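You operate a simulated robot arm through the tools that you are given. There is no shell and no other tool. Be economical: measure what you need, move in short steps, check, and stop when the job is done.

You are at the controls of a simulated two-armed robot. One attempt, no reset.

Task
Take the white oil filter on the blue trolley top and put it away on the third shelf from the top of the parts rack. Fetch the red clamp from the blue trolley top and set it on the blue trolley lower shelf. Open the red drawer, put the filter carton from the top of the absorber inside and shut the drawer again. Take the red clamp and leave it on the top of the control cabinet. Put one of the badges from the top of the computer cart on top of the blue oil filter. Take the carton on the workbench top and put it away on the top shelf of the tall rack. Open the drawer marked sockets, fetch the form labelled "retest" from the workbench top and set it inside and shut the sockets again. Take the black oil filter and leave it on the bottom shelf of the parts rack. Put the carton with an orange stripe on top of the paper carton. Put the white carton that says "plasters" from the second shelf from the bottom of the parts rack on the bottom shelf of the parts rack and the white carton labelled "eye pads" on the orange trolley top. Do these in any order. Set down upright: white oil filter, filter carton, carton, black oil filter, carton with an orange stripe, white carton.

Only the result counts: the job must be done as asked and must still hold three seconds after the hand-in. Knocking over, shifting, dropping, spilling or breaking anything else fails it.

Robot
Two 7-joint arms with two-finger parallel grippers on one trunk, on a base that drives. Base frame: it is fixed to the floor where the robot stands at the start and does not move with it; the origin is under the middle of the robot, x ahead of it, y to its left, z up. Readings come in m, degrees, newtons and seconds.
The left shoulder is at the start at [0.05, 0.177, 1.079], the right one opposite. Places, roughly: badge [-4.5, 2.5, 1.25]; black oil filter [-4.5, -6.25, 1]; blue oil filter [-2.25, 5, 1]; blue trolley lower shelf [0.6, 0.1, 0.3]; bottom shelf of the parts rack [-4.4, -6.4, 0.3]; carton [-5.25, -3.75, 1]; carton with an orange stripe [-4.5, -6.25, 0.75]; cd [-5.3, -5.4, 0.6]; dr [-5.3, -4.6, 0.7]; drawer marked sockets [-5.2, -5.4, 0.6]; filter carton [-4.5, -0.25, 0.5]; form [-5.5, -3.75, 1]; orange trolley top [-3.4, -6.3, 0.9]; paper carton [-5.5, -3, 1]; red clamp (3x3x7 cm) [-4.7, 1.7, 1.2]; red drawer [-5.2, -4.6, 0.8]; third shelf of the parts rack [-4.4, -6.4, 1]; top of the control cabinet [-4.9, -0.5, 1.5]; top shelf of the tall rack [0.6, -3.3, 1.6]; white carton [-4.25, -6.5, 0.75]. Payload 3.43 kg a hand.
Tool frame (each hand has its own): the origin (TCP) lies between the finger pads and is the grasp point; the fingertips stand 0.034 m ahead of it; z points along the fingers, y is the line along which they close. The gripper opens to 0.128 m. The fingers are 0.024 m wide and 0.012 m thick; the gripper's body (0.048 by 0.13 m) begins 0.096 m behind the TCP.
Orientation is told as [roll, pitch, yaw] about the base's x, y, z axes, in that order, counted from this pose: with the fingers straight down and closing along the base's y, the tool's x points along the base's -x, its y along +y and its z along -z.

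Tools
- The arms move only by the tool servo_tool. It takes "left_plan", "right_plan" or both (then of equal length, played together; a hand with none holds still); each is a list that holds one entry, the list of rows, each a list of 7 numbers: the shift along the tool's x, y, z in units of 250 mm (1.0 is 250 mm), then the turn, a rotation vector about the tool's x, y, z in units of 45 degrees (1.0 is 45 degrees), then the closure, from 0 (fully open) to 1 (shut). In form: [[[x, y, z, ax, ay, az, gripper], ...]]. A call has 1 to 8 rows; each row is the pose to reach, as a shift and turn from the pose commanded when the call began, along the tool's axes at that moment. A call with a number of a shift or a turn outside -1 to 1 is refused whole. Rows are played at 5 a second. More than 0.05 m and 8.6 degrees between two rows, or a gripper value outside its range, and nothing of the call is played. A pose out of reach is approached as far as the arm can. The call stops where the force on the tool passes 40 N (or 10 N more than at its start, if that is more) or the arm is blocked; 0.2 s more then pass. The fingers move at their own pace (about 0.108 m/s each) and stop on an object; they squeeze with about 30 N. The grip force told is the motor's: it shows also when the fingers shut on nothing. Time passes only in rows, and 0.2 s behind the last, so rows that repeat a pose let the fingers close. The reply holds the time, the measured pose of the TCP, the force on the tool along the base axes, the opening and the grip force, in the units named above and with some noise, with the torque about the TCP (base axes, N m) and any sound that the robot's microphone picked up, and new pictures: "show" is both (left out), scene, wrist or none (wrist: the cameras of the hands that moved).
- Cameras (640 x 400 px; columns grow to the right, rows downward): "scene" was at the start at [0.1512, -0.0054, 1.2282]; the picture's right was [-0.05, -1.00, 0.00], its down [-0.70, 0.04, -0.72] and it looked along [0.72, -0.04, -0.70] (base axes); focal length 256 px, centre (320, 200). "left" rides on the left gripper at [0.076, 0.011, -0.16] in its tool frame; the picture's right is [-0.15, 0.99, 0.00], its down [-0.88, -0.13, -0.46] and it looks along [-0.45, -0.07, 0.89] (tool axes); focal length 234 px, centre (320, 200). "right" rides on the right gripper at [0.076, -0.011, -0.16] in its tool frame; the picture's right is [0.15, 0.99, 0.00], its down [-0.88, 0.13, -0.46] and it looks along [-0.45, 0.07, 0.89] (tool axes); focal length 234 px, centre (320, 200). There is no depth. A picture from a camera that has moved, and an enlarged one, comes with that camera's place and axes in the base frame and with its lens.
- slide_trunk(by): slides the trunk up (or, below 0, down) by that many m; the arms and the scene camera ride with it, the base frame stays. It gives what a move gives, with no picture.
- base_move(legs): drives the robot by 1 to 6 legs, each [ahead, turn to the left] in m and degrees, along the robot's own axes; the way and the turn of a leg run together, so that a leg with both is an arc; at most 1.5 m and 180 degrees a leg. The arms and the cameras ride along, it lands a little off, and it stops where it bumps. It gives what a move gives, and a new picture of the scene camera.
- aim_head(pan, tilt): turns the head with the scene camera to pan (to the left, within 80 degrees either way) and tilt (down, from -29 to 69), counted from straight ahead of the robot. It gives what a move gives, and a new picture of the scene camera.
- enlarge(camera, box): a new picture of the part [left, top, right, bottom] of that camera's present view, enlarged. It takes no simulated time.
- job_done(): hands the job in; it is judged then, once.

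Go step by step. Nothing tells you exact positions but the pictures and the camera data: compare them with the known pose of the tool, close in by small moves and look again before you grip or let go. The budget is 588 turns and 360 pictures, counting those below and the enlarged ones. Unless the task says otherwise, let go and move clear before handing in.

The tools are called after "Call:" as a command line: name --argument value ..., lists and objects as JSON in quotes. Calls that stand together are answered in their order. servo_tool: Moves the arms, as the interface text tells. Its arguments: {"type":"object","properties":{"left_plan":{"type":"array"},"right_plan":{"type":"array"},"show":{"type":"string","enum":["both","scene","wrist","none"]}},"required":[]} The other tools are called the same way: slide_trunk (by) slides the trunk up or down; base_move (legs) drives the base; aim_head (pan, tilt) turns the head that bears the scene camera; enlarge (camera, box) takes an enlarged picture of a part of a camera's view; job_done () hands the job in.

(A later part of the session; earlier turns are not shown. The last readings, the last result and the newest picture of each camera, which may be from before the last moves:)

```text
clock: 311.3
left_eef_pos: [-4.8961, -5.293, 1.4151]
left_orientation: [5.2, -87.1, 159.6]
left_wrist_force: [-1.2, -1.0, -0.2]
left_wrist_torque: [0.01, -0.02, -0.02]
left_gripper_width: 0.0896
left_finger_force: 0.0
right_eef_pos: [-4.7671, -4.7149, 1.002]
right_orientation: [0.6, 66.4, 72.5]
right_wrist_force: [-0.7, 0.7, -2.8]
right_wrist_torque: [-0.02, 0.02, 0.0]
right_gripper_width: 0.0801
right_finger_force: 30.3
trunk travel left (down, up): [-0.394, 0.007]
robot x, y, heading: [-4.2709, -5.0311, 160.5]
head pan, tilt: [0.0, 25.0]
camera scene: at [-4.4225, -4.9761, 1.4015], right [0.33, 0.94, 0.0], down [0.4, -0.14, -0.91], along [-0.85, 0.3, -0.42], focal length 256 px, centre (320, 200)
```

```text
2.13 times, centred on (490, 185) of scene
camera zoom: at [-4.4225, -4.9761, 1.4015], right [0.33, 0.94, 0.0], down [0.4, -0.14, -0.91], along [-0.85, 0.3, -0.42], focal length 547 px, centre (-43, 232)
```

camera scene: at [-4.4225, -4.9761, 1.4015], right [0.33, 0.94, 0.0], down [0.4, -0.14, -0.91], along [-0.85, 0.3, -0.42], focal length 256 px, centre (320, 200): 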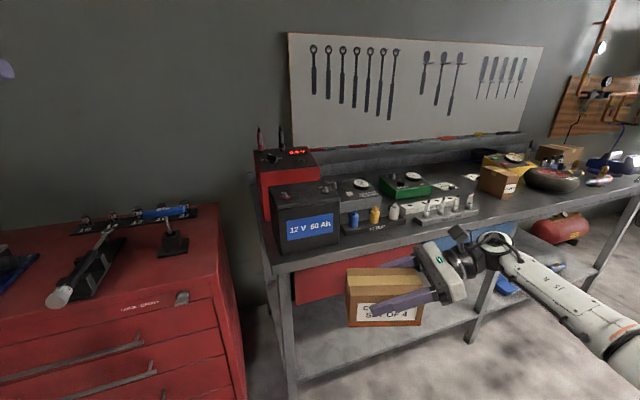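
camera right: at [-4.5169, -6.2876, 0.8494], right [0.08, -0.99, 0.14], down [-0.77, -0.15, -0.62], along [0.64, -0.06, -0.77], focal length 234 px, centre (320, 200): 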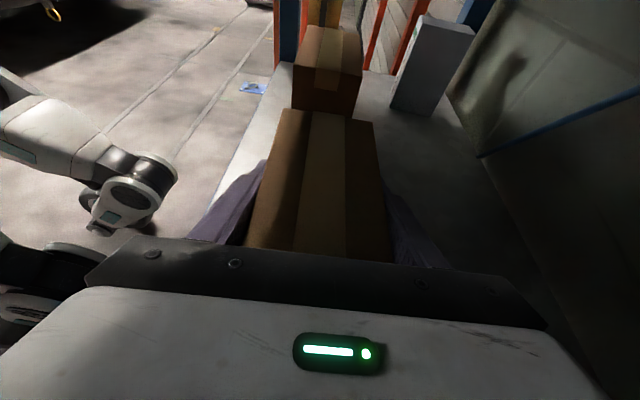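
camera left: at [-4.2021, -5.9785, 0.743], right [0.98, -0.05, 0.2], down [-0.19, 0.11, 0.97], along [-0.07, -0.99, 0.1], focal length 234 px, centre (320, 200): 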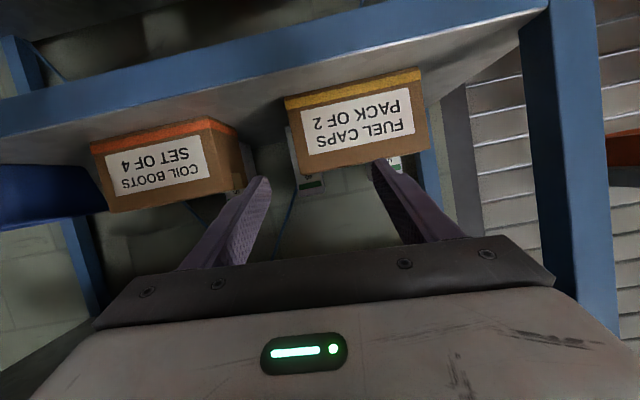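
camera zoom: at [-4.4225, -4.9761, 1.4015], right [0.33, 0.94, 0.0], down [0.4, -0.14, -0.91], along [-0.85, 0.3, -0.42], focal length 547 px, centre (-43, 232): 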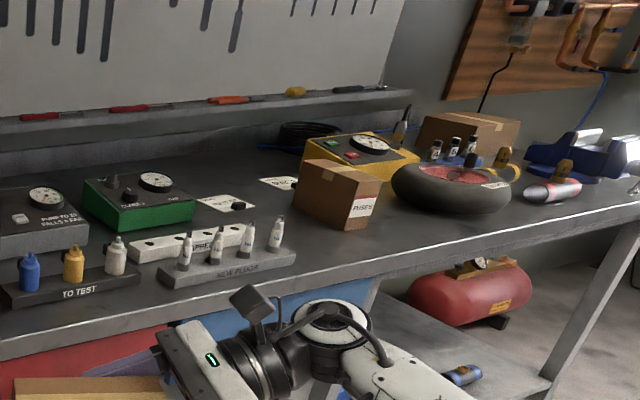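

FUSES carton, the two forms and a closed brown paper carton at the back of the bench are visible. Drive north along the bench.

Call:
base_move --legs '[[0, -70.5]]'

```text
clock: 314.7
left_eef_pos: [-4.7342, -4.5331, 1.4158]
left_orientation: [5.3, -87.1, 89.8]
left_wrist_force: [0.1, -0.3, -0.9]
left_wrist_torque: [0.0, -0.01, 0.02]
left_gripper_width: 0.0892
left_finger_force: 0.0
right_eef_pos: [-4.1464, -4.4532, 1.0012]
right_orientation: [0.7, 66.5, 2.9]
right_wrist_force: [0.1, -0.3, -3.2]
right_wrist_torque: [0.01, 0.02, 0.03]
right_gripper_width: 0.0798
right_finger_force: 30.2
trunk travel left (down, up): [-0.394, 0.007]
robot x, y, heading: [-4.2659, -5.0304, 90.7]
head pan, tilt: [0.0, 25.0]
camera scene: at [-4.2716, -4.868, 1.4015], right [1.0, 0.01, 0.0], down [0.01, -0.42, -0.91], along [-0.01, 0.91, -0.42], focal length 256 px, centre (320, 200)
```

scene: 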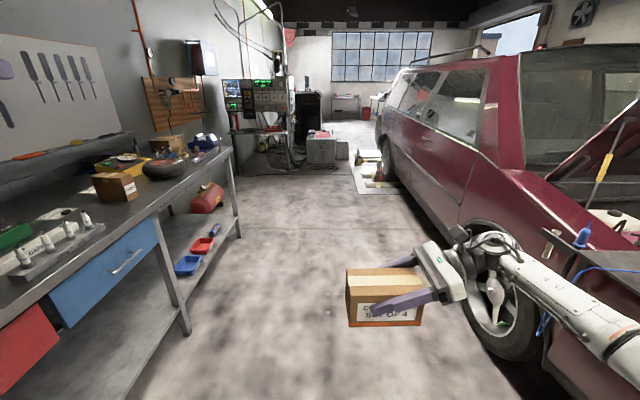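

Call:
base_move --legs '[[0, 5], [1.0, 0], [0.85, 0], [0, 84.5]]'

```text
clock: 328.2
left_eef_pos: [-4.9488, -3.6573, 1.4158]
left_orientation: [5.0, -87.0, -179.0]
left_wrist_force: [-0.9, 0.0, -0.1]
left_wrist_torque: [0.02, -0.02, -0.01]
left_gripper_width: 0.0898
left_finger_force: 0.0
right_eef_pos: [-5.035, -3.0721, 1.0015]
right_orientation: [0.6, 66.4, 93.7]
right_wrist_force: [0.1, -0.3, -2.4]
right_wrist_torque: [-0.02, 0.01, 0.0]
right_gripper_width: 0.0798
right_finger_force: 30.5
trunk travel left (down, up): [-0.394, 0.007]
robot x, y, heading: [-4.4568, -3.1866, -178.7]
head pan, tilt: [0.0, 25.0]
camera scene: at [-4.6206, -3.1913, 1.4015], right [-0.03, 1.0, 0.0], down [0.42, 0.01, -0.91], along [-0.91, -0.03, -0.42], focal length 256 px, centre (320, 200)
```

scene: 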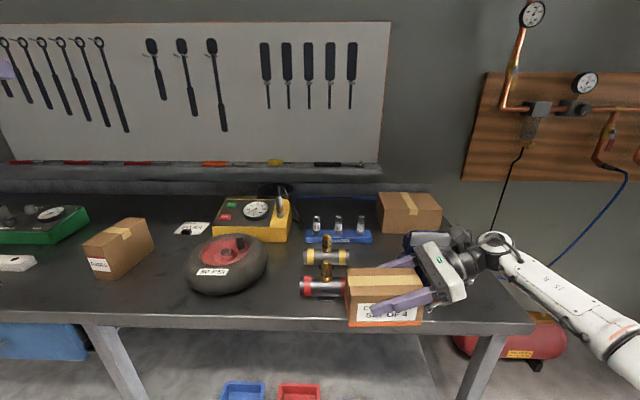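

The paper carton is at the back, centre about [-5.50, -2.90], top z≈0.99. I need the hand pointing forward for that reach, so I'll back up and yaw the hand by 90°.

Call:
base_move --legs '[[-0.2, 0]]'

Call:
servo_tool --right_plan '[[[0, 0, 0, -0.152, 0, 0.068, 1], [0, 0, 0, -0.305, 0, 0.136, 1], [0, 0, 0, -0.457, 0, 0.203, 1], [0, 0, 0, -0.609, 0, 0.271, 1], [0, 0, 0, -0.762, 0, 0.339, 1], [0, 0, 0, -0.914, 0, 0.407, 1]]]' --show "none"

Call:
servo_tool --right_plan '[[[0, 0, 0, -0.152, 0, 0.068, 1], [0, 0, 0, -0.305, 0, 0.136, 1], [0, 0, 0, -0.457, 0, 0.203, 1], [0, 0, 0, -0.609, 0, 0.271, 1], [0, 0, 0, -0.762, 0, 0.339, 1], [0, 0, 0, -0.914, 0, 0.407, 1]]]' --show "scene"

```text
clock: 329.8
left_eef_pos: [-4.75, -3.6513, 1.4152]
left_orientation: [5.0, -87.1, -179.1]
left_wrist_force: [0.1, -0.1, -0.1]
left_wrist_torque: [0.0, -0.03, -0.03]
left_gripper_width: 0.0895
left_finger_force: 0.1
right_eef_pos: [-4.8356, -3.0648, 1.0005]
right_orientation: [0.7, 66.4, 93.9]
right_wrist_force: [0.6, -0.4, -2.8]
right_wrist_torque: [0.01, 0.01, -0.03]
right_gripper_width: 0.0802
right_finger_force: 29.6
trunk travel left (down, up): [-0.394, 0.007]
robot x, y, heading: [-4.2563, -3.1778, -178.4]
head pan, tilt: [0.0, 25.0]
camera scene: at [-4.4212, -3.1855, 1.4017], right [-0.03, 1.0, 0.0], down [0.42, 0.01, -0.91], along [-0.91, -0.03, -0.42], focal length 256 px, centre (320, 200)
```

scene: 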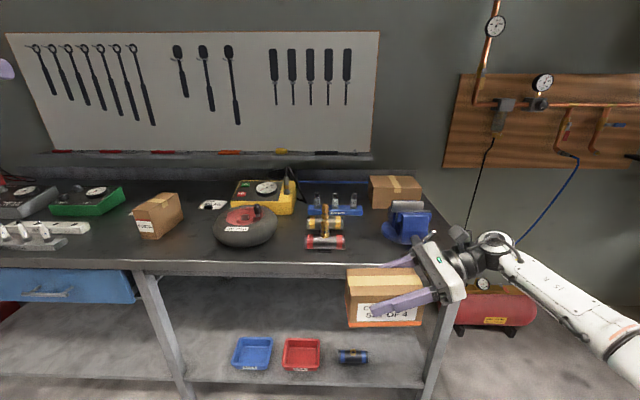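

```text
clock: 331.2
left_eef_pos: [-4.7497, -3.6523, 1.4153]
left_orientation: [5.0, -87.2, -178.8]
left_wrist_force: [0.0, -0.9, 0.4]
left_wrist_torque: [0.0, 0.02, 0.0]
left_gripper_width: 0.0894
left_finger_force: 0.0
right_eef_pos: [-4.8364, -3.0663, 1.0017]
right_orientation: [0.0, 66.4, 48.2]
right_wrist_force: [0.1, 0.0, -3.7]
right_wrist_torque: [-0.02, 0.01, -0.04]
right_gripper_width: 0.0798
right_finger_force: 30.1
trunk travel left (down, up): [-0.394, 0.007]
robot x, y, heading: [-4.2565, -3.1812, -178.6]
head pan, tilt: [0.0, 25.0]
```

```text
clock: 332.6
left_eef_pos: [-4.7503, -3.652, 1.4151]
left_orientation: [5.2, -87.2, -179.2]
left_wrist_force: [-0.4, 0.5, -0.3]
left_wrist_torque: [-0.04, -0.04, 0.01]
left_gripper_width: 0.0894
left_finger_force: 0.1
right_eef_pos: [-4.8371, -3.0643, 0.9997]
right_orientation: [-0.4, 66.3, 25.2]
right_wrist_force: [0.3, -0.8, -2.9]
right_wrist_torque: [0.03, 0.0, 0.0]
right_gripper_width: 0.0799
right_finger_force: 29.9
right hand out of reach, approached as far as the arm can: row 4, 5, 6
trunk travel left (down, up): [-0.394, 0.007]
robot x, y, heading: [-4.2591, -3.1786, -178.3]
head pan, tilt: [0.0, 25.0]
camera scene: at [-4.422, -3.1855, 1.4015], right [-0.03, 1.0, 0.0], down [0.42, 0.01, -0.91], along [-0.91, -0.03, -0.42], focal length 256 px, centre (320, 200)
```

scene: 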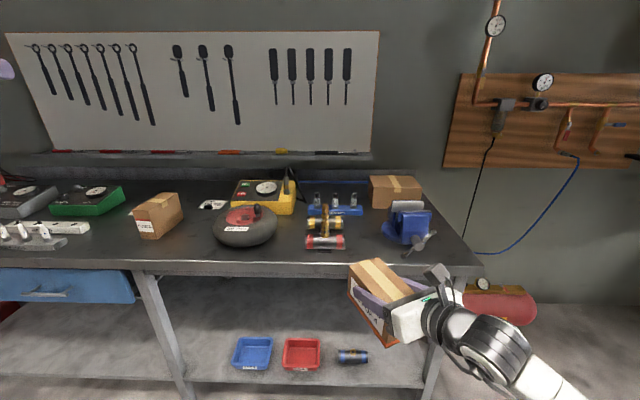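

A blue vise stands in front of the paper carton. The bench's north end may give a cleaner approach, so I'll look right.

Call:
aim_head --pan -55 --tilt 25

```text
clock: 333.8
left_eef_pos: [-4.7497, -3.6518, 1.416]
left_orientation: [5.0, -87.2, -179.2]
left_wrist_force: [-0.4, 1.0, -0.2]
left_wrist_torque: [0.03, -0.01, 0.0]
left_gripper_width: 0.0895
left_finger_force: 0.0
right_eef_pos: [-4.8374, -3.0656, 1.0007]
right_orientation: [-0.5, 66.3, 25.2]
right_wrist_force: [-0.4, 0.4, -2.7]
right_wrist_torque: [0.01, 0.0, 0.0]
right_gripper_width: 0.0797
right_finger_force: 29.9
trunk travel left (down, up): [-0.394, 0.007]
robot x, y, heading: [-4.2637, -3.1837, -178.3]
head pan, tilt: [-55.0, 25.0]
camera scene: at [-4.3849, -3.109, 1.4015], right [0.8, 0.6, 0.0], down [0.25, -0.34, -0.91], along [-0.54, 0.73, -0.42], focal length 256 px, centre (320, 200)
```

scene: 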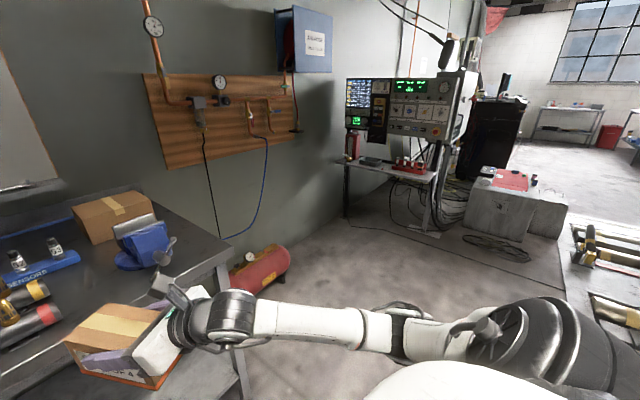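

There's free floor north of the bench (a tank lies by the wall). I'll raise the box, then drive round to the bench's north end and approach diagonally.

Call:
servo_tool --right_plan '[[[0.146, 0, -0.065, 0, 0, 0, 1], [0.292, 0, -0.13, 0, 0, 0, 1], [0.439, 0, -0.195, 0, 0, 0, 1]]]' --show "none"

Call:
base_move --legs '[[0, -88], [0.95, 0], [0, 80]]'

Call:
aim_head --pan 20 --tilt 35

```text
clock: 334.6
left_eef_pos: [-4.7506, -3.652, 1.4155]
left_orientation: [4.7, -87.0, -178.8]
left_wrist_force: [-0.1, -0.2, -0.2]
left_wrist_torque: [-0.01, 0.03, 0.0]
left_gripper_width: 0.0895
left_finger_force: 0.1
right_eef_pos: [-4.8356, -3.0661, 1.1209]
right_orientation: [-0.4, 66.3, 25.2]
right_wrist_force: [0.0, 0.0, -2.1]
right_wrist_torque: [0.0, 0.01, -0.03]
right_gripper_width: 0.0798
right_finger_force: 30.6
trunk travel left (down, up): [-0.394, 0.007]
robot x, y, heading: [-4.2572, -3.1795, -178.3]
head pan, tilt: [-55.0, 25.0]
```

```text
clock: 346.8
left_eef_pos: [-4.8693, -2.6272, 1.415]
left_orientation: [4.9, -87.1, 172.7]
left_wrist_force: [-0.3, -0.9, 0.2]
left_wrist_torque: [-0.04, 0.04, 0.02]
left_gripper_width: 0.0897
left_finger_force: 0.1
right_eef_pos: [-4.8685, -2.0336, 1.1197]
right_orientation: [-0.4, 66.3, 16.8]
right_wrist_force: [0.1, -0.3, -2.7]
right_wrist_torque: [0.03, 0.03, 0.0]
right_gripper_width: 0.08
right_finger_force: 29.9
trunk travel left (down, up): [-0.394, 0.007]
robot x, y, heading: [-4.3153, -2.2332, 173.3]
head pan, tilt: [-55.0, 25.0]
camera scene: at [-4.4291, -2.1433, 1.4015], right [0.88, 0.47, 0.0], down [0.2, -0.37, -0.91], along [-0.43, 0.8, -0.42], focal length 256 px, centre (320, 200)
```

scene: 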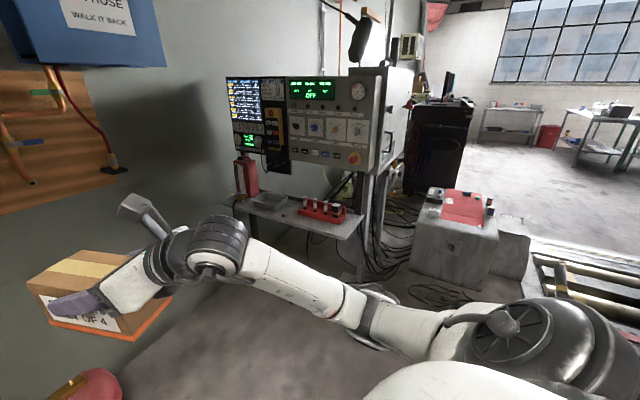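

```text
clock: 348.2
left_eef_pos: [-4.8697, -2.627, 1.4163]
left_orientation: [5.1, -87.2, 172.5]
left_wrist_force: [0.0, 0.2, -0.1]
left_wrist_torque: [-0.01, -0.01, 0.01]
left_gripper_width: 0.0895
left_finger_force: 0.1
right_eef_pos: [-4.8684, -2.0329, 1.1213]
right_orientation: [-0.4, 66.4, 16.8]
right_wrist_force: [0.2, -0.7, -3.4]
right_wrist_torque: [-0.01, 0.01, 0.03]
right_gripper_width: 0.0799
right_finger_force: 29.5
trunk travel left (down, up): [-0.394, 0.007]
robot x, y, heading: [-4.3142, -2.2332, 173.1]
head pan, tilt: [20.0, 35.0]
camera scene: at [-4.4713, -2.2444, 1.3858], right [-0.23, 0.97, 0.0], down [0.56, 0.13, -0.82], along [-0.8, -0.19, -0.57], focal length 256 px, centre (320, 200)
```

scene: 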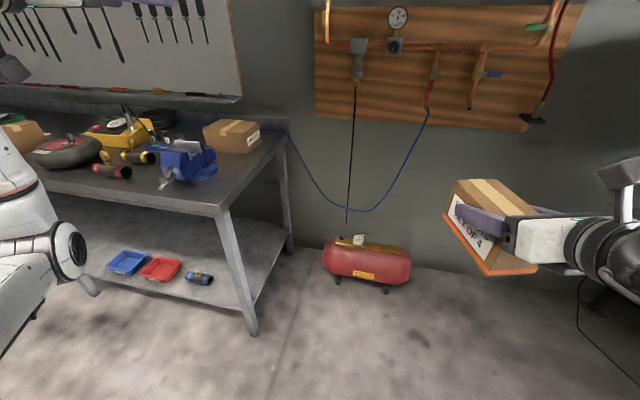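

The north end is too tight for the elbow near the wall. I'll approach from the front instead, passing above the vise (top ≈1.05). Drive back in front of it.

Call:
base_move --legs '[[0, 90], [0.8, 0], [0, -83.1]]'

Call:
aim_head --pan -10 --tilt 30

Call:
servo_tool --right_plan '[[[0.183, 0, -0.081, 0, 0, 0, 1], [0.2, 0, -0.09, 0, 0, 0, 1], [0.14, 0, 0.05, 0, 0, 0, 1], [0.08, 0, 0.19, 0, 0, 0, 1], [0.02, 0, 0.33, 0, 0, 0, 1], [-0.04, 0, 0.47, 0, 0, 0, 1], [-0.1, 0, 0.6, 0, 0, 0, 1]]]' --show "scene"

```text
clock: 359.9
left_eef_pos: [-4.9143, -3.488, 1.4156]
left_orientation: [5.2, -87.1, 179.4]
left_wrist_force: [0.6, 1.1, -0.1]
left_wrist_torque: [-0.02, 0.01, 0.0]
left_gripper_width: 0.0893
left_finger_force: 0.0
right_eef_pos: [-4.9859, -2.8987, 1.1208]
right_orientation: [-0.4, 66.3, 23.9]
right_wrist_force: [-0.4, -0.2, -2.4]
right_wrist_torque: [0.03, 0.01, 0.0]
right_gripper_width: 0.0799
right_finger_force: 29.9
trunk travel left (down, up): [-0.394, 0.007]
robot x, y, heading: [-4.4105, -3.027, -179.8]
head pan, tilt: [20.0, 35.0]
camera scene: at [-4.565, -3.0595, 1.3858], right [-0.35, 0.94, 0.0], down [0.54, 0.2, -0.82], along [-0.77, -0.28, -0.57], focal length 256 px, centre (320, 200)
```

scene: 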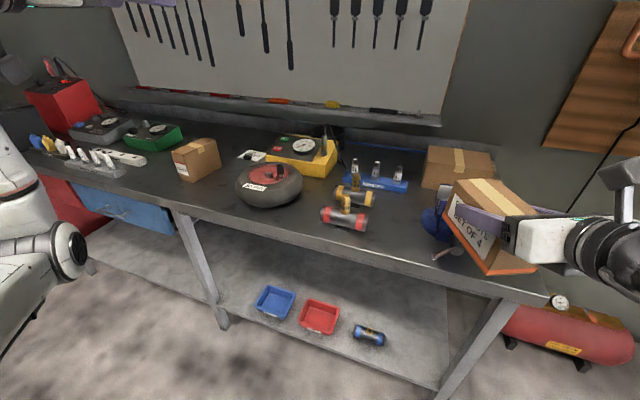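

```text
clock: 360.8
left_eef_pos: [-4.9134, -3.487, 1.4154]
left_orientation: [5.1, -87.1, 179.5]
left_wrist_force: [0.3, 0.2, -0.1]
left_wrist_torque: [0.02, -0.01, 0.01]
left_gripper_width: 0.0897
left_finger_force: 0.0
right_eef_pos: [-4.9858, -2.8998, 1.1205]
right_orientation: [-0.5, 66.3, 23.8]
right_wrist_force: [0.4, 0.4, -2.8]
right_wrist_torque: [-0.02, 0.0, 0.04]
right_gripper_width: 0.0798
right_finger_force: 29.7
trunk travel left (down, up): [-0.394, 0.007]
robot x, y, heading: [-4.4093, -3.0264, -179.7]
head pan, tilt: [-10.0, 30.0]
camera scene: at [-4.5714, -3.0139, 1.3935], right [0.17, 0.99, 0.0], down [0.49, -0.08, -0.87], along [-0.85, 0.15, -0.5], focal length 256 px, centre (320, 200)
```

scene: 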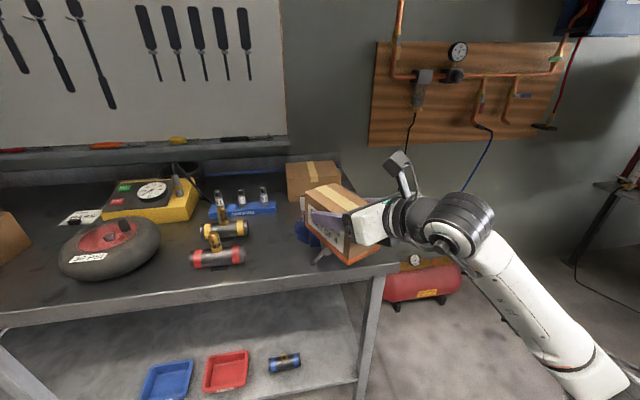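

```text
clock: 362.3
left_eef_pos: [-4.9069, -3.4847, 1.4191]
left_orientation: [5.8, -87.3, 178.6]
left_wrist_force: [0.1, 1.1, -0.3]
left_wrist_torque: [-0.02, 0.02, -0.01]
left_gripper_width: 0.0895
left_finger_force: 0.0
right_eef_pos: [-5.0723, -2.9413, 1.0824]
right_orientation: [0.3, 68.1, 24.7]
right_wrist_force: [43.6, 10.8, 16.4]
right_wrist_torque: [0.8, -1.08, -1.23]
right_gripper_width: 0.0797
right_finger_force: 29.6
trunk travel left (down, up): [-0.394, 0.007]
robot x, y, heading: [-4.4079, -3.0274, -180.1]
head pan, tilt: [-10.0, 30.0]
stopped in row 7 (right hand): the force on the tool passed its limit (the readings are from after the stop); the commanded pose is now the measured one
camera scene: at [-4.5624, -3.0116, 1.3947], right [0.17, 0.98, 0.0], down [0.49, -0.09, -0.87], along [-0.86, 0.15, -0.49], focal length 256 px, centre (320, 200)
```

scene: 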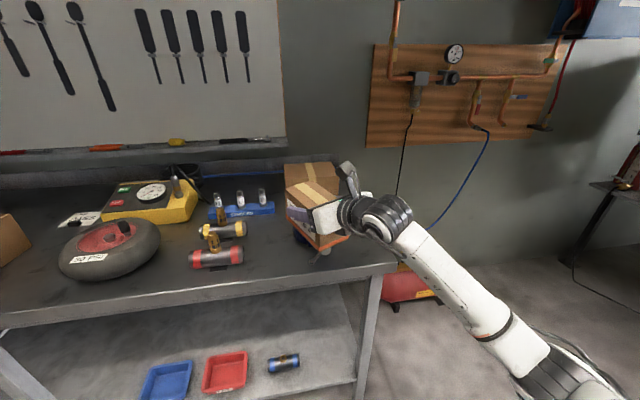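

I had the tool-x sign wrong with the flipped hand, so it dipped and pressed on the vise. Back off and up, then check.

Call:
servo_tool --right_plan '[[[0.03, 0, -0.146, 0, 0, 0, 1], [0.11, 0, -0.293, 0, 0, 0, 1], [0.199, 0, -0.439, 0, 0, 0, 1], [0.199, 0, -0.439, 0, 0, 0, 1]]]' --show "both"

```text
clock: 363.3
left_eef_pos: [-4.9145, -3.4868, 1.4158]
left_orientation: [4.7, -87.1, 179.8]
left_wrist_force: [-0.6, -0.4, -0.6]
left_wrist_torque: [-0.02, -0.02, 0.01]
left_gripper_width: 0.0896
left_finger_force: 0.1
right_eef_pos: [-5.0055, -2.9085, 1.162]
right_orientation: [0.1, 67.5, 24.3]
right_wrist_force: [-0.1, 0.0, -2.3]
right_wrist_torque: [0.01, 0.02, -0.02]
right_gripper_width: 0.0799
right_finger_force: 30.0
trunk travel left (down, up): [-0.394, 0.007]
robot x, y, heading: [-4.4096, -3.0265, -180.0]
head pan, tilt: [-10.0, 30.0]
camera scene: at [-4.5711, -3.0135, 1.3935], right [0.17, 0.99, 0.0], down [0.49, -0.09, -0.87], along [-0.85, 0.15, -0.5], focal length 256 px, centre (320, 200)
camera right: at [-4.8934, -2.871, 1.2933], right [-0.46, 0.88, 0.14], down [0.64, 0.43, -0.64], along [-0.62, -0.21, -0.76], focal length 234 px, centre (320, 200)
```

scene: 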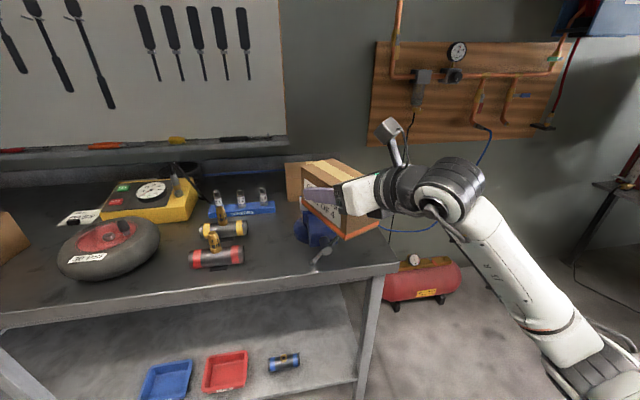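
right: 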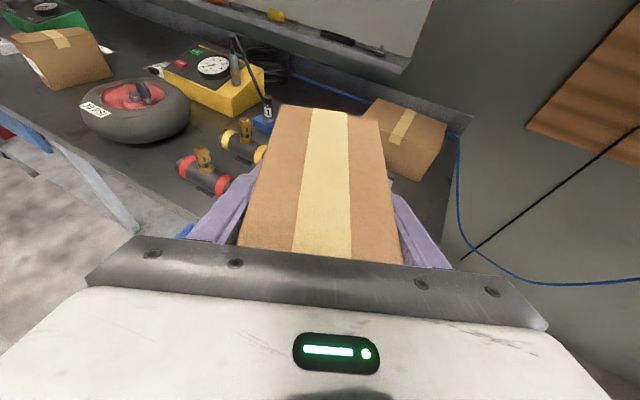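

The vise hasn't moved and the box is still held level. Now, at z 1.16, drive forward over the vise.

Call:
base_move --legs '[[0.27, 0]]'

Call:
servo_tool --right_plan '[[[0.06, 0, 0.14, 0, 0, 0, 1], [0.12, 0, 0.28, 0, 0, 0, 1], [0.18, 0, 0.42, 0, 0, 0, 1], [0.24, 0, 0.54, 0, 0, 0, 1], [0.3, 0, 0.67, 0, 0, 0, 1], [0.3, 0, 0.67, 0, 0, 0, 1]]]' --show "both"

```text
clock: 365.2
left_eef_pos: [-5.1838, -3.4857, 1.4152]
left_orientation: [4.8, -86.9, 179.5]
left_wrist_force: [-0.2, -0.5, 0.0]
left_wrist_torque: [0.0, -0.03, 0.0]
left_gripper_width: 0.0898
left_finger_force: 0.0
right_eef_pos: [-5.2749, -2.908, 1.1631]
right_orientation: [0.1, 67.7, 24.2]
right_wrist_force: [0.0, 0.1, -2.5]
right_wrist_torque: [0.0, 0.04, -0.01]
right_gripper_width: 0.0798
right_finger_force: 29.8
trunk travel left (down, up): [-0.394, 0.007]
robot x, y, heading: [-4.6786, -3.0274, -180.1]
head pan, tilt: [-10.0, 30.0]
camera scene: at [-4.8403, -3.0133, 1.3934], right [0.17, 0.98, 0.0], down [0.49, -0.09, -0.87], along [-0.85, 0.15, -0.5], focal length 256 px, centre (320, 200)
```

scene: 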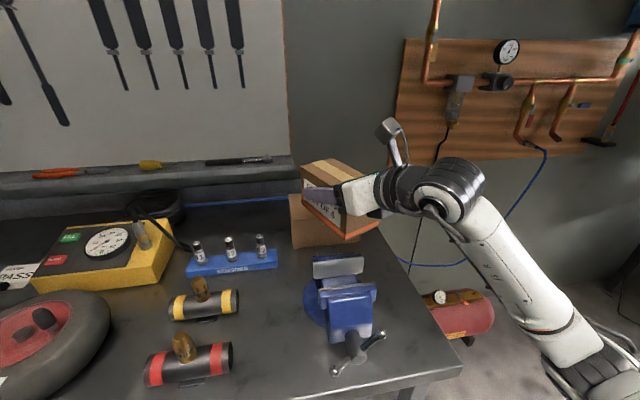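

```text
clock: 366.6
left_eef_pos: [-5.1842, -3.4861, 1.4156]
left_orientation: [5.3, -87.1, 179.0]
left_wrist_force: [0.2, 0.1, 0.0]
left_wrist_torque: [0.03, -0.03, 0.04]
left_gripper_width: 0.0897
left_finger_force: 0.1
right_eef_pos: [-5.442, -2.9816, 1.1685]
right_orientation: [0.2, 67.6, 24.2]
right_wrist_force: [-0.6, -0.9, -2.3]
right_wrist_torque: [0.01, 0.02, -0.03]
right_gripper_width: 0.0799
right_finger_force: 29.7
trunk travel left (down, up): [-0.394, 0.007]
robot x, y, heading: [-4.6801, -3.0291, 179.9]
head pan, tilt: [-10.0, 30.0]
camera scene: at [-4.8395, -3.013, 1.3936], right [0.17, 0.98, 0.0], down [0.49, -0.09, -0.87], along [-0.85, 0.15, -0.5], focal length 256 px, centre (320, 200)
camera right: at [-5.3291, -2.9446, 1.2997], right [-0.46, 0.88, 0.14], down [0.64, 0.43, -0.64], along [-0.62, -0.21, -0.76], focal length 234 px, centre (320, 200)
```

scene: 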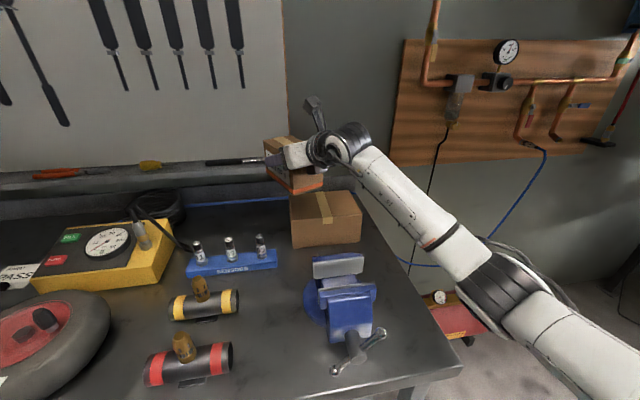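
right: 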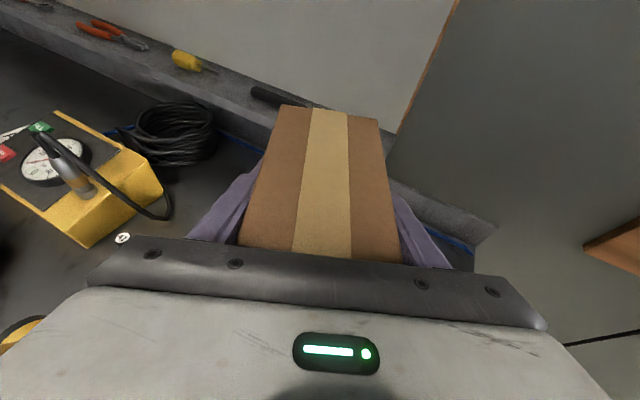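

Paper carton's top spans x -5.41…-5.54, y -2.99…-2.79, z≈1.0. I'll shift 9.6 cm right to centre over it.

Call:
servo_tool --right_plan '[[[-0.005, 0.13, -0.012, 0, 0, 0, 1], [-0.01, 0.26, -0.024, 0, 0, 0, 1], [-0.016, 0.384, -0.035, 0, 0, 0, 1], [-0.13, 0.384, 0.016, 0, 0, 0, 1], [-0.2, 0.384, 0.045, 0, 0, 0, 1]]]' --show "both"

```text
clock: 367.8
left_eef_pos: [-5.1837, -3.4861, 1.4154]
left_orientation: [5.1, -87.2, 179.3]
left_wrist_force: [0.2, -0.2, -0.5]
left_wrist_torque: [-0.01, 0.01, 0.0]
left_gripper_width: 0.0896
left_finger_force: 0.0
right_eef_pos: [-5.4728, -2.8923, 1.1169]
right_orientation: [0.1, 67.6, 24.3]
right_wrist_force: [-0.3, 0.2, -1.7]
right_wrist_torque: [0.02, 0.03, 0.03]
right_gripper_width: 0.0799
right_finger_force: 30.1
trunk travel left (down, up): [-0.394, 0.007]
robot x, y, heading: [-4.6788, -3.0267, 180.0]
head pan, tilt: [-10.0, 30.0]
camera scene: at [-4.8398, -3.0131, 1.3936], right [0.17, 0.98, 0.0], down [0.49, -0.09, -0.87], along [-0.85, 0.15, -0.5], focal length 256 px, centre (320, 200)
camera right: at [-5.3601, -2.8535, 1.2483], right [-0.46, 0.88, 0.14], down [0.64, 0.43, -0.64], along [-0.62, -0.2, -0.76], focal length 234 px, centre (320, 200)
```

scene: 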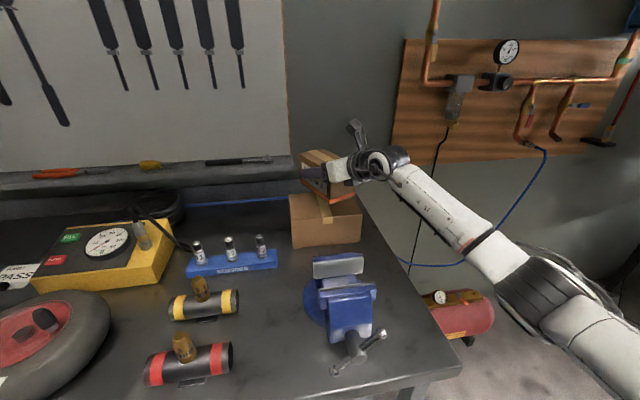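
right: 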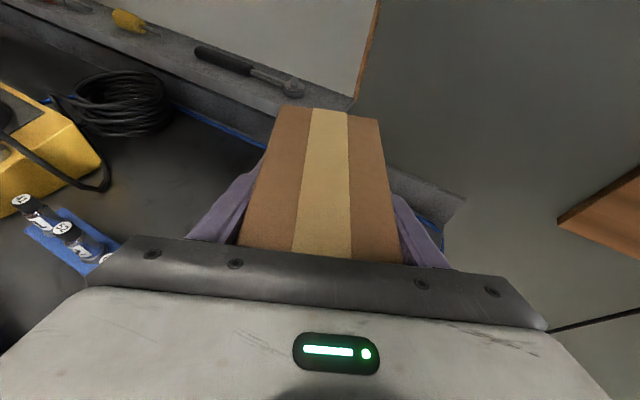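

Centred over the paper carton. Lower to contact.

Call:
servo_tool --right_plan '[[[-0.055, 0, 0.024, 0, 0, 0, 1], [-0.11, 0, 0.049, 0, 0, 0, 1], [-0.146, 0, 0.065, 0, 0, 0, 1], [-0.168, 0, 0.075, 0, 0, 0, 1], [-0.19, 0, 0.085, 0, 0, 0, 1], [-0.212, 0, 0.094, 0, 0, 0, 1], [-0.234, 0, 0.104, 0, 0, 0, 1], [-0.256, 0, 0.114, 0, 0, 0, 1]]]' --show "none"

```text
clock: 369.6
left_eef_pos: [-5.1817, -3.4862, 1.4155]
left_orientation: [4.4, -87.3, -180.1]
left_wrist_force: [-0.3, -1.0, 0.1]
left_wrist_torque: [0.02, 0.0, -0.03]
left_gripper_width: 0.0898
left_finger_force: 0.0
right_eef_pos: [-5.4742, -2.8938, 1.0577]
right_orientation: [0.5, 68.5, 24.7]
right_wrist_force: [-0.8, 0.6, 18.6]
right_wrist_torque: [1.11, -1.27, 0.11]
right_gripper_width: 0.0795
right_finger_force: 30.1
trunk travel left (down, up): [-0.394, 0.007]
robot x, y, heading: [-4.6822, -3.0292, 180.0]
head pan, tilt: [-10.0, 30.0]
```

Call:
servo_tool --right_plan '[[[0, 0, 0, 0, 0, 0, 0.34], [0, 0, 0, 0, 0, 0, 0.3], [0, 0, 0, 0, 0, 0, 0.2], [0, 0, 0, 0, 0, 0, 0.2]]]' --show "both"

```text
clock: 370.6
left_eef_pos: [-5.1832, -3.487, 1.417]
left_orientation: [4.8, -87.1, 179.5]
left_wrist_force: [-0.4, 0.4, -0.5]
left_wrist_torque: [-0.03, -0.01, 0.05]
left_gripper_width: 0.0895
left_finger_force: 0.1
right_eef_pos: [-5.475, -2.893, 1.0475]
right_orientation: [0.1, 67.6, 24.1]
right_wrist_force: [-0.3, 0.3, 0.2]
right_wrist_torque: [-0.01, -0.03, -0.02]
right_gripper_width: 0.1026
right_finger_force: 0.0
trunk travel left (down, up): [-0.394, 0.007]
robot x, y, heading: [-4.6793, -3.0304, -179.8]
head pan, tilt: [-10.0, 30.0]
camera scene: at [-4.8394, -3.0134, 1.3936], right [0.17, 0.98, 0.0], down [0.49, -0.09, -0.87], along [-0.85, 0.15, -0.5], focal length 256 px, centre (320, 200)
camera right: at [-5.3621, -2.855, 1.1784], right [-0.46, 0.88, 0.14], down [0.64, 0.43, -0.64], along [-0.62, -0.2, -0.76], focal length 234 px, centre (320, 200)
```

scene: 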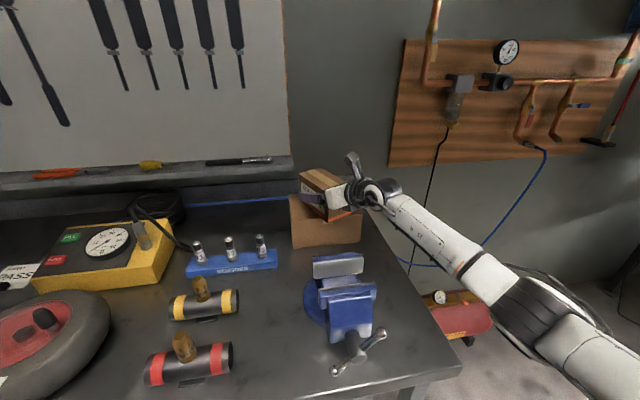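
right: 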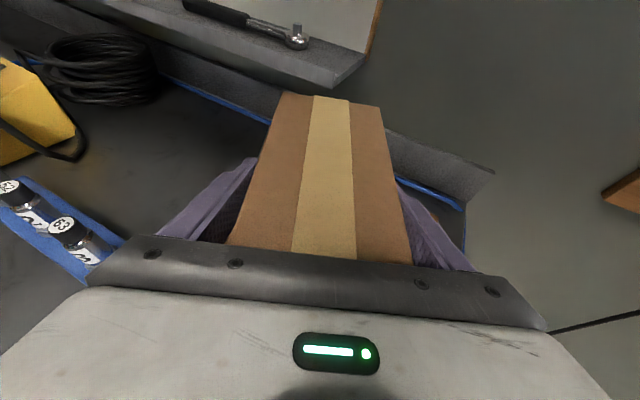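

Box is on the paper carton. Lift the hand clear and back off.

Call:
servo_tool --right_plan '[[[0.146, 0, -0.065, 0, 0, 0, 0.2], [0.292, 0, -0.13, 0, 0, 0, 0.2], [0.42, 0, -0.19, 0, 0, 0, 0.2]]]' --show "none"

Call:
base_move --legs '[[-0.3, 0]]'

```text
clock: 371.4
left_eef_pos: [-5.1827, -3.4869, 1.4162]
left_orientation: [4.7, -87.0, 179.6]
left_wrist_force: [0.9, -1.0, 0.4]
left_wrist_torque: [-0.03, -0.02, 0.02]
left_gripper_width: 0.0895
left_finger_force: 0.0
right_eef_pos: [-5.4716, -2.8927, 1.1642]
right_orientation: [0.0, 67.6, 24.4]
right_wrist_force: [0.2, -0.3, -0.7]
right_wrist_torque: [-0.01, 0.05, -0.03]
right_gripper_width: 0.1024
right_finger_force: 0.0
trunk travel left (down, up): [-0.394, 0.007]
robot x, y, heading: [-4.6797, -3.0293, -179.9]
head pan, tilt: [-10.0, 30.0]
```

```text
clock: 373.5
left_eef_pos: [-4.8838, -3.4862, 1.4156]
left_orientation: [4.8, -87.1, 179.5]
left_wrist_force: [1.3, 0.6, -0.7]
left_wrist_torque: [-0.01, 0.02, 0.0]
left_gripper_width: 0.0898
left_finger_force: 0.0
right_eef_pos: [-5.1715, -2.8908, 1.1644]
right_orientation: [0.1, 67.6, 24.2]
right_wrist_force: [0.2, 0.5, 1.3]
right_wrist_torque: [-0.01, 0.0, -0.01]
right_gripper_width: 0.1024
right_finger_force: 0.1
trunk travel left (down, up): [-0.394, 0.007]
robot x, y, heading: [-4.3811, -3.0328, 179.9]
head pan, tilt: [-10.0, 30.0]
camera scene: at [-4.5399, -3.0134, 1.3937], right [0.17, 0.98, 0.0], down [0.49, -0.09, -0.87], along [-0.85, 0.15, -0.5], focal length 256 px, centre (320, 200)
```

scene: 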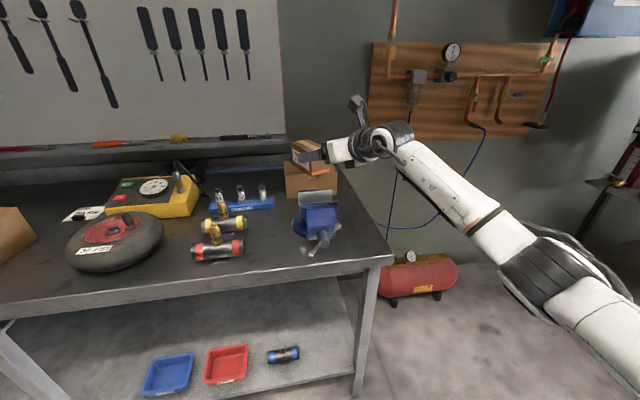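

Done with that box. I'll retract the arm and drive to in front of the forms.

Call:
servo_tool --right_plan '[[[-0.08, 0, -0.18, 0, 0, 0, 0.2], [-0.16, 0, -0.36, 0, 0, 0, 0.2], [-0.24, 0, -0.54, 0, 0, 0, 0.2], [-0.326, 0, -0.73, 0, 0, 0, 0.2]]]' --show "none"

Call:
base_move --legs '[[0, 88], [0.75, 0], [0, -88]]'

Call:
aim_head --pan 0 --tilt 35

```text
refused: row 4 steps farther than a row can; nothing moved
```

```text
clock: 385.0
left_eef_pos: [-4.9164, -4.2325, 1.4159]
left_orientation: [5.1, -87.1, 179.3]
left_wrist_force: [0.5, -0.4, -0.3]
left_wrist_torque: [0.02, 0.01, 0.01]
left_gripper_width: 0.0897
left_finger_force: 0.1
right_eef_pos: [-5.2045, -3.6373, 1.1641]
right_orientation: [0.2, 67.5, 24.2]
right_wrist_force: [-0.1, -0.4, 0.4]
right_wrist_torque: [0.03, 0.0, -0.01]
right_gripper_width: 0.1022
right_finger_force: 0.0
trunk travel left (down, up): [-0.394, 0.007]
robot x, y, heading: [-4.4128, -3.7751, 180.1]
head pan, tilt: [-10.0, 30.0]
camera scene: at [-4.5726, -3.7586, 1.3936], right [0.17, 0.98, 0.0], down [0.49, -0.09, -0.87], along [-0.85, 0.15, -0.5], focal length 256 px, centre (320, 200)
```

scene: 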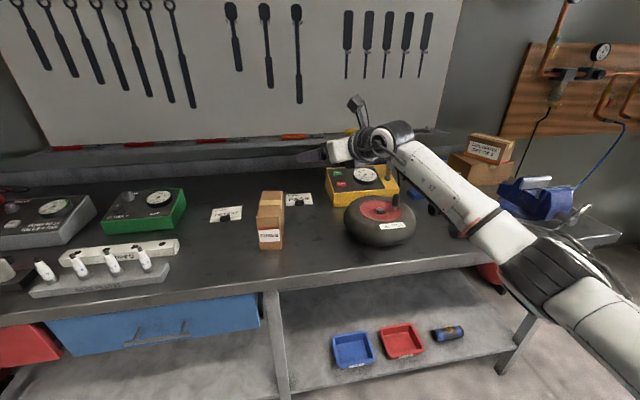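

```text
clock: 385.7
left_eef_pos: [-4.9173, -4.232, 1.4145]
left_orientation: [4.9, -87.0, 179.5]
left_wrist_force: [0.1, -0.4, 0.4]
left_wrist_torque: [0.01, -0.04, 0.01]
left_gripper_width: 0.0898
left_finger_force: 0.0
right_eef_pos: [-5.205, -3.638, 1.1643]
right_orientation: [0.1, 67.7, 24.2]
right_wrist_force: [0.1, 0.2, 0.0]
right_wrist_torque: [-0.01, 0.03, 0.02]
right_gripper_width: 0.1024
right_finger_force: 0.1
trunk travel left (down, up): [-0.394, 0.007]
robot x, y, heading: [-4.4112, -3.7745, 180.0]
head pan, tilt: [0.0, 35.0]
camera scene: at [-4.5715, -3.7744, 1.3858], right [0.0, 1.0, 0.0], down [0.57, 0.0, -0.82], along [-0.82, 0.0, -0.57], focal length 256 px, centre (320, 200)
```

scene: 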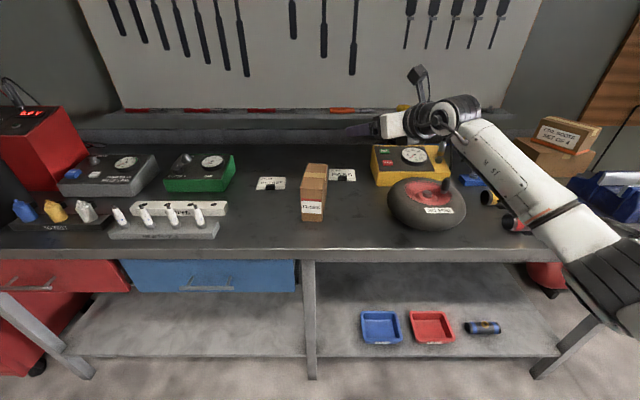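

Call:
enlarge --camera "scene" --box '[240, 150, 380, 235]'

Call:
servo_tool --right_plan '[[[-0.07, 0, -0.16, 0, 0, 0, 0.2], [-0.14, 0, -0.32, 0, 0, 0, 0.2], [-0.21, 0, -0.48, 0, 0, 0, 0.2], [-0.28, 0, -0.64, 0, 0, 0, 0.2]]]' --show "none"

```text
4.57 times, centred on (310, 192) of scene
camera zoom: at [-4.5715, -3.7744, 1.3858], right [0.0, 1.0, 0.0], down [0.57, 0.0, -0.82], along [-0.82, 0.0, -0.57], focal length 1172 px, centre (366, 234)
```

zoom: 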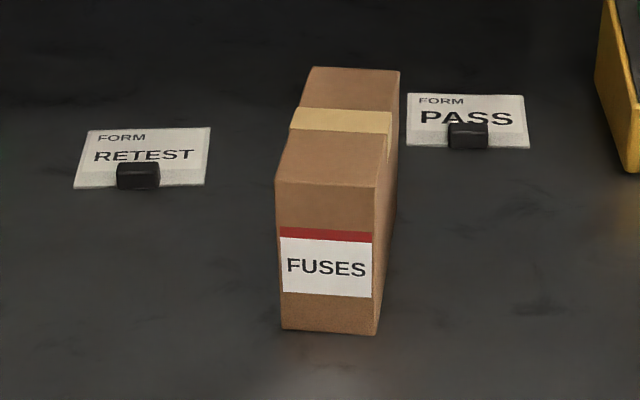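

```text
clock: 386.7
left_eef_pos: [-4.9151, -4.2318, 1.4158]
left_orientation: [5.2, -87.0, 179.0]
left_wrist_force: [0.1, 0.3, 0.2]
left_wrist_torque: [0.02, -0.01, 0.03]
left_gripper_width: 0.0893
left_finger_force: 0.2
right_eef_pos: [-5.0434, -3.5639, 1.1594]
right_orientation: [0.2, 67.8, 24.2]
right_wrist_force: [0.2, 0.7, 0.5]
right_wrist_torque: [0.02, 0.02, 0.0]
right_gripper_width: 0.1022
right_finger_force: 0.1
trunk travel left (down, up): [-0.394, 0.007]
robot x, y, heading: [-4.4117, -3.7721, 180.1]
head pan, tilt: [0.0, 35.0]
```

RETEST is the left form, with a black clip block at its front edge. I'll first open the SOCKETS drawer: reorient the right hand so its fingers close vertically, and drive in front of the cabinet.

Call:
servo_tool --right_plan '[[[0, 0, 0, 0, 0, -0.167, 0.2], [0, 0, 0, 0, 0, -0.333, 0.2], [0, 0, 0, 0, 0, -0.5, 0.2], [0, 0, 0, 0, 0, -0.667, 0.2], [0, 0, 0, 0, 0, -0.833, 0.2], [0, 0, 0, 0, 0, -1, 0.2]]]' --show "none"

Call:
servo_tool --right_plan '[[[0, 0, 0, 0, 0, -0.167, 0.2], [0, 0, 0, 0, 0, -0.333, 0.2], [0, 0, 0, 0, 0, -0.5, 0.2], [0, 0, 0, 0, 0, -0.667, 0.2], [0, 0, 0, 0, 0, -0.833, 0.2], [0, 0, 0, 0, 0, -1, 0.2]]]' --show "none"

Call:
base_move --legs '[[0, 90], [0.85, 0], [0.8, 0], [0, -90]]'

```text
clock: 388.1
left_eef_pos: [-4.9164, -4.2324, 1.4147]
left_orientation: [4.9, -87.2, 179.6]
left_wrist_force: [-0.8, 0.0, 0.2]
left_wrist_torque: [0.0, 0.0, 0.03]
left_gripper_width: 0.0893
left_finger_force: 0.0
right_eef_pos: [-5.0448, -3.5653, 1.1595]
right_orientation: [59.9, 40.6, 93.4]
right_wrist_force: [-0.6, -0.2, 0.6]
right_wrist_torque: [0.02, 0.01, -0.01]
right_gripper_width: 0.1023
right_finger_force: 0.1
trunk travel left (down, up): [-0.394, 0.007]
robot x, y, heading: [-4.4126, -3.7714, 180.1]
head pan, tilt: [0.0, 35.0]
```

```text
clock: 389.5
left_eef_pos: [-4.9173, -4.2314, 1.4152]
left_orientation: [4.9, -87.1, 179.5]
left_wrist_force: [-0.8, -0.2, 0.9]
left_wrist_torque: [0.02, 0.03, 0.0]
left_gripper_width: 0.0894
left_finger_force: 0.1
right_eef_pos: [-5.0458, -3.5654, 1.1587]
right_orientation: [67.6, -0.1, 114.1]
right_wrist_force: [-0.5, 0.6, 0.7]
right_wrist_torque: [0.02, 0.01, -0.01]
right_gripper_width: 0.1022
right_finger_force: 0.0
trunk travel left (down, up): [-0.394, 0.007]
robot x, y, heading: [-4.413, -3.7731, 179.9]
head pan, tilt: [0.0, 35.0]
```

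```text
clock: 405.5
left_eef_pos: [-4.8783, -5.885, 1.4152]
left_orientation: [5.1, -87.0, -179.1]
left_wrist_force: [-1.1, -0.1, 0.7]
left_wrist_torque: [0.0, 0.01, -0.02]
left_gripper_width: 0.0894
left_finger_force: 0.1
right_eef_pos: [-5.0248, -5.2232, 1.1594]
right_orientation: [67.6, 0.0, 115.7]
right_wrist_force: [0.2, -0.3, 0.0]
right_wrist_torque: [-0.01, -0.01, 0.0]
right_gripper_width: 0.1025
right_finger_force: 0.0
trunk travel left (down, up): [-0.394, 0.007]
robot x, y, heading: [-4.389, -5.4135, -178.6]
head pan, tilt: [0.0, 35.0]
camera scene: at [-4.5463, -5.419, 1.3858], right [-0.03, 1.0, 0.0], down [0.57, 0.02, -0.82], along [-0.82, -0.02, -0.57], focal length 256 px, centre (320, 200)
```

scene: 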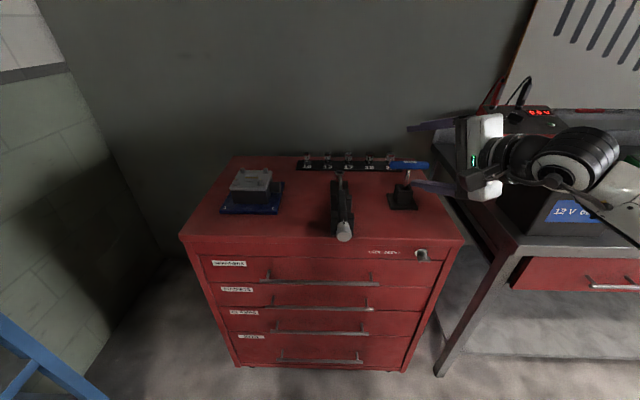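

Call:
enlarge --camera "scene" --box '[180, 230, 460, 380]'

```text
2.29 times, centred on (320, 305) of scene
camera zoom: at [-4.5463, -5.419, 1.3858], right [-0.03, 1.0, 0.0], down [0.57, 0.02, -0.82], along [-0.82, -0.02, -0.57], focal length 586 px, centre (320, -40)
```

zoom: 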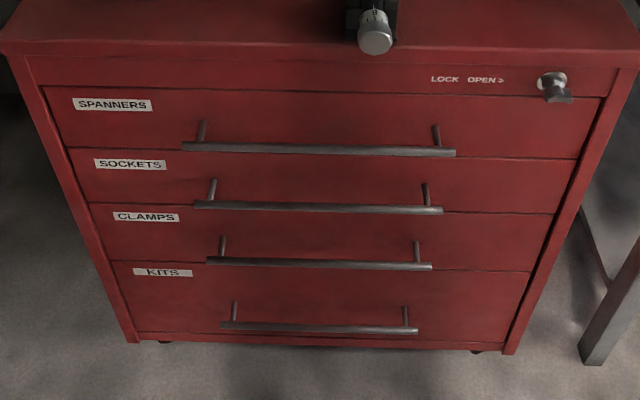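

Call:
enlarge --camera "scene" --box '[350, 240, 450, 280]'

```text
6.40 times, centred on (400, 260) of scene
camera zoom: at [-4.5463, -5.419, 1.3858], right [-0.03, 1.0, 0.0], down [0.57, 0.02, -0.82], along [-0.82, -0.02, -0.57], focal length 1641 px, centre (-192, -184)
```

zoom: 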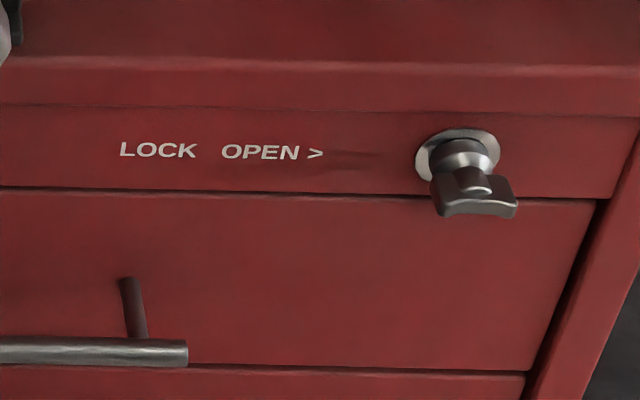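

SOCKETS is the second drawer; its bar handle is at about [-5.02, -5.43, 0.636], 4 cm off the face. There's also a lock knob, so I'll test the drawer first. Back off, lower, and straighten the hand's yaw.

Call:
base_move --legs '[[-0.3, 0]]'

Call:
slide_trunk --by -0.36

Call:
servo_tool --right_plan '[[[0, 0, 0, 0, -0.12, 0.05, 0.2], [0, 0, 0, 0, -0.25, 0.1, 0.2], [0, 0, 0, 0, -0.37, 0.155, 0.2], [0, 0, 0, 0, -0.499, 0.206, 0.2]]]' --show "scene"

```text
clock: 407.5
left_eef_pos: [-4.5793, -5.8773, 1.415]
left_orientation: [5.0, -87.0, -178.9]
left_wrist_force: [-0.5, -0.5, -1.0]
left_wrist_torque: [0.01, 0.0, -0.02]
left_gripper_width: 0.0893
left_finger_force: 0.1
right_eef_pos: [-4.7261, -5.2149, 1.1597]
right_orientation: [67.7, -0.1, 115.7]
right_wrist_force: [-0.1, -1.0, 0.3]
right_wrist_torque: [0.0, -0.01, -0.07]
right_gripper_width: 0.1024
right_finger_force: 0.1
trunk travel left (down, up): [-0.394, 0.007]
robot x, y, heading: [-4.089, -5.4034, -178.4]
head pan, tilt: [0.0, 35.0]
camera scene: at [-4.2469, -5.4107, 1.3859], right [-0.03, 1.0, 0.0], down [0.57, 0.02, -0.82], along [-0.82, -0.02, -0.57], focal length 256 px, centre (320, 200)
```

scene: 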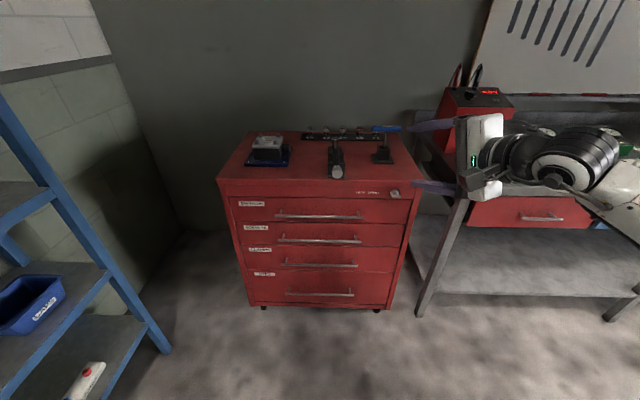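

```text
clock: 411.0
left_eef_pos: [-4.5792, -5.8764, 1.0557]
left_orientation: [4.9, -87.0, -178.8]
left_wrist_force: [-0.1, 0.3, 0.0]
left_wrist_torque: [0.0, 0.0, 0.0]
left_gripper_width: 0.0895
left_finger_force: 0.1
right_eef_pos: [-4.7258, -5.2153, 0.7996]
right_orientation: [67.6, 0.0, 115.7]
right_wrist_force: [0.5, -0.2, -0.4]
right_wrist_torque: [-0.01, 0.04, -0.01]
right_gripper_width: 0.1025
right_finger_force: 0.1
trunk travel left (down, up): [-0.034, 0.367]
robot x, y, heading: [-4.09, -5.4023, -178.5]
head pan, tilt: [0.0, 35.0]
```

```text
clock: 412.0
left_eef_pos: [-4.5808, -5.8764, 1.0549]
left_orientation: [4.9, -87.1, -179.0]
left_wrist_force: [-0.2, 0.0, 0.2]
left_wrist_torque: [0.0, -0.01, 0.04]
left_gripper_width: 0.0897
left_finger_force: 0.0
right_eef_pos: [-4.7255, -5.2149, 0.7995]
right_orientation: [67.6, 0.0, 91.3]
right_wrist_force: [-0.5, 0.7, 0.5]
right_wrist_torque: [-0.03, -0.03, -0.04]
right_gripper_width: 0.1023
right_finger_force: 0.1
trunk travel left (down, up): [-0.034, 0.367]
robot x, y, heading: [-4.0891, -5.4039, -178.1]
head pan, tilt: [0.0, 35.0]
camera scene: at [-4.2476, -5.4107, 1.0258], right [-0.03, 1.0, 0.0], down [0.57, 0.02, -0.82], along [-0.82, -0.02, -0.57], focal length 256 px, centre (320, 200)
```

scene: 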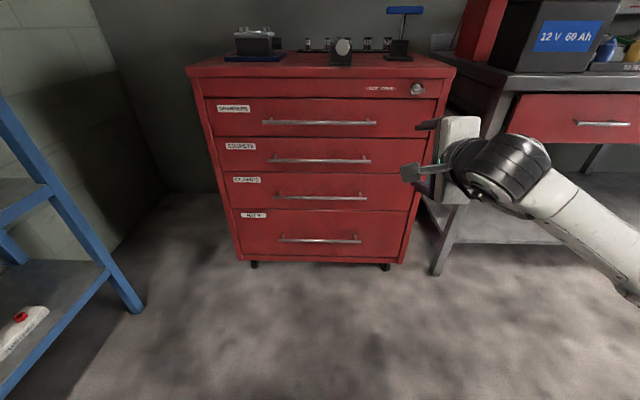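

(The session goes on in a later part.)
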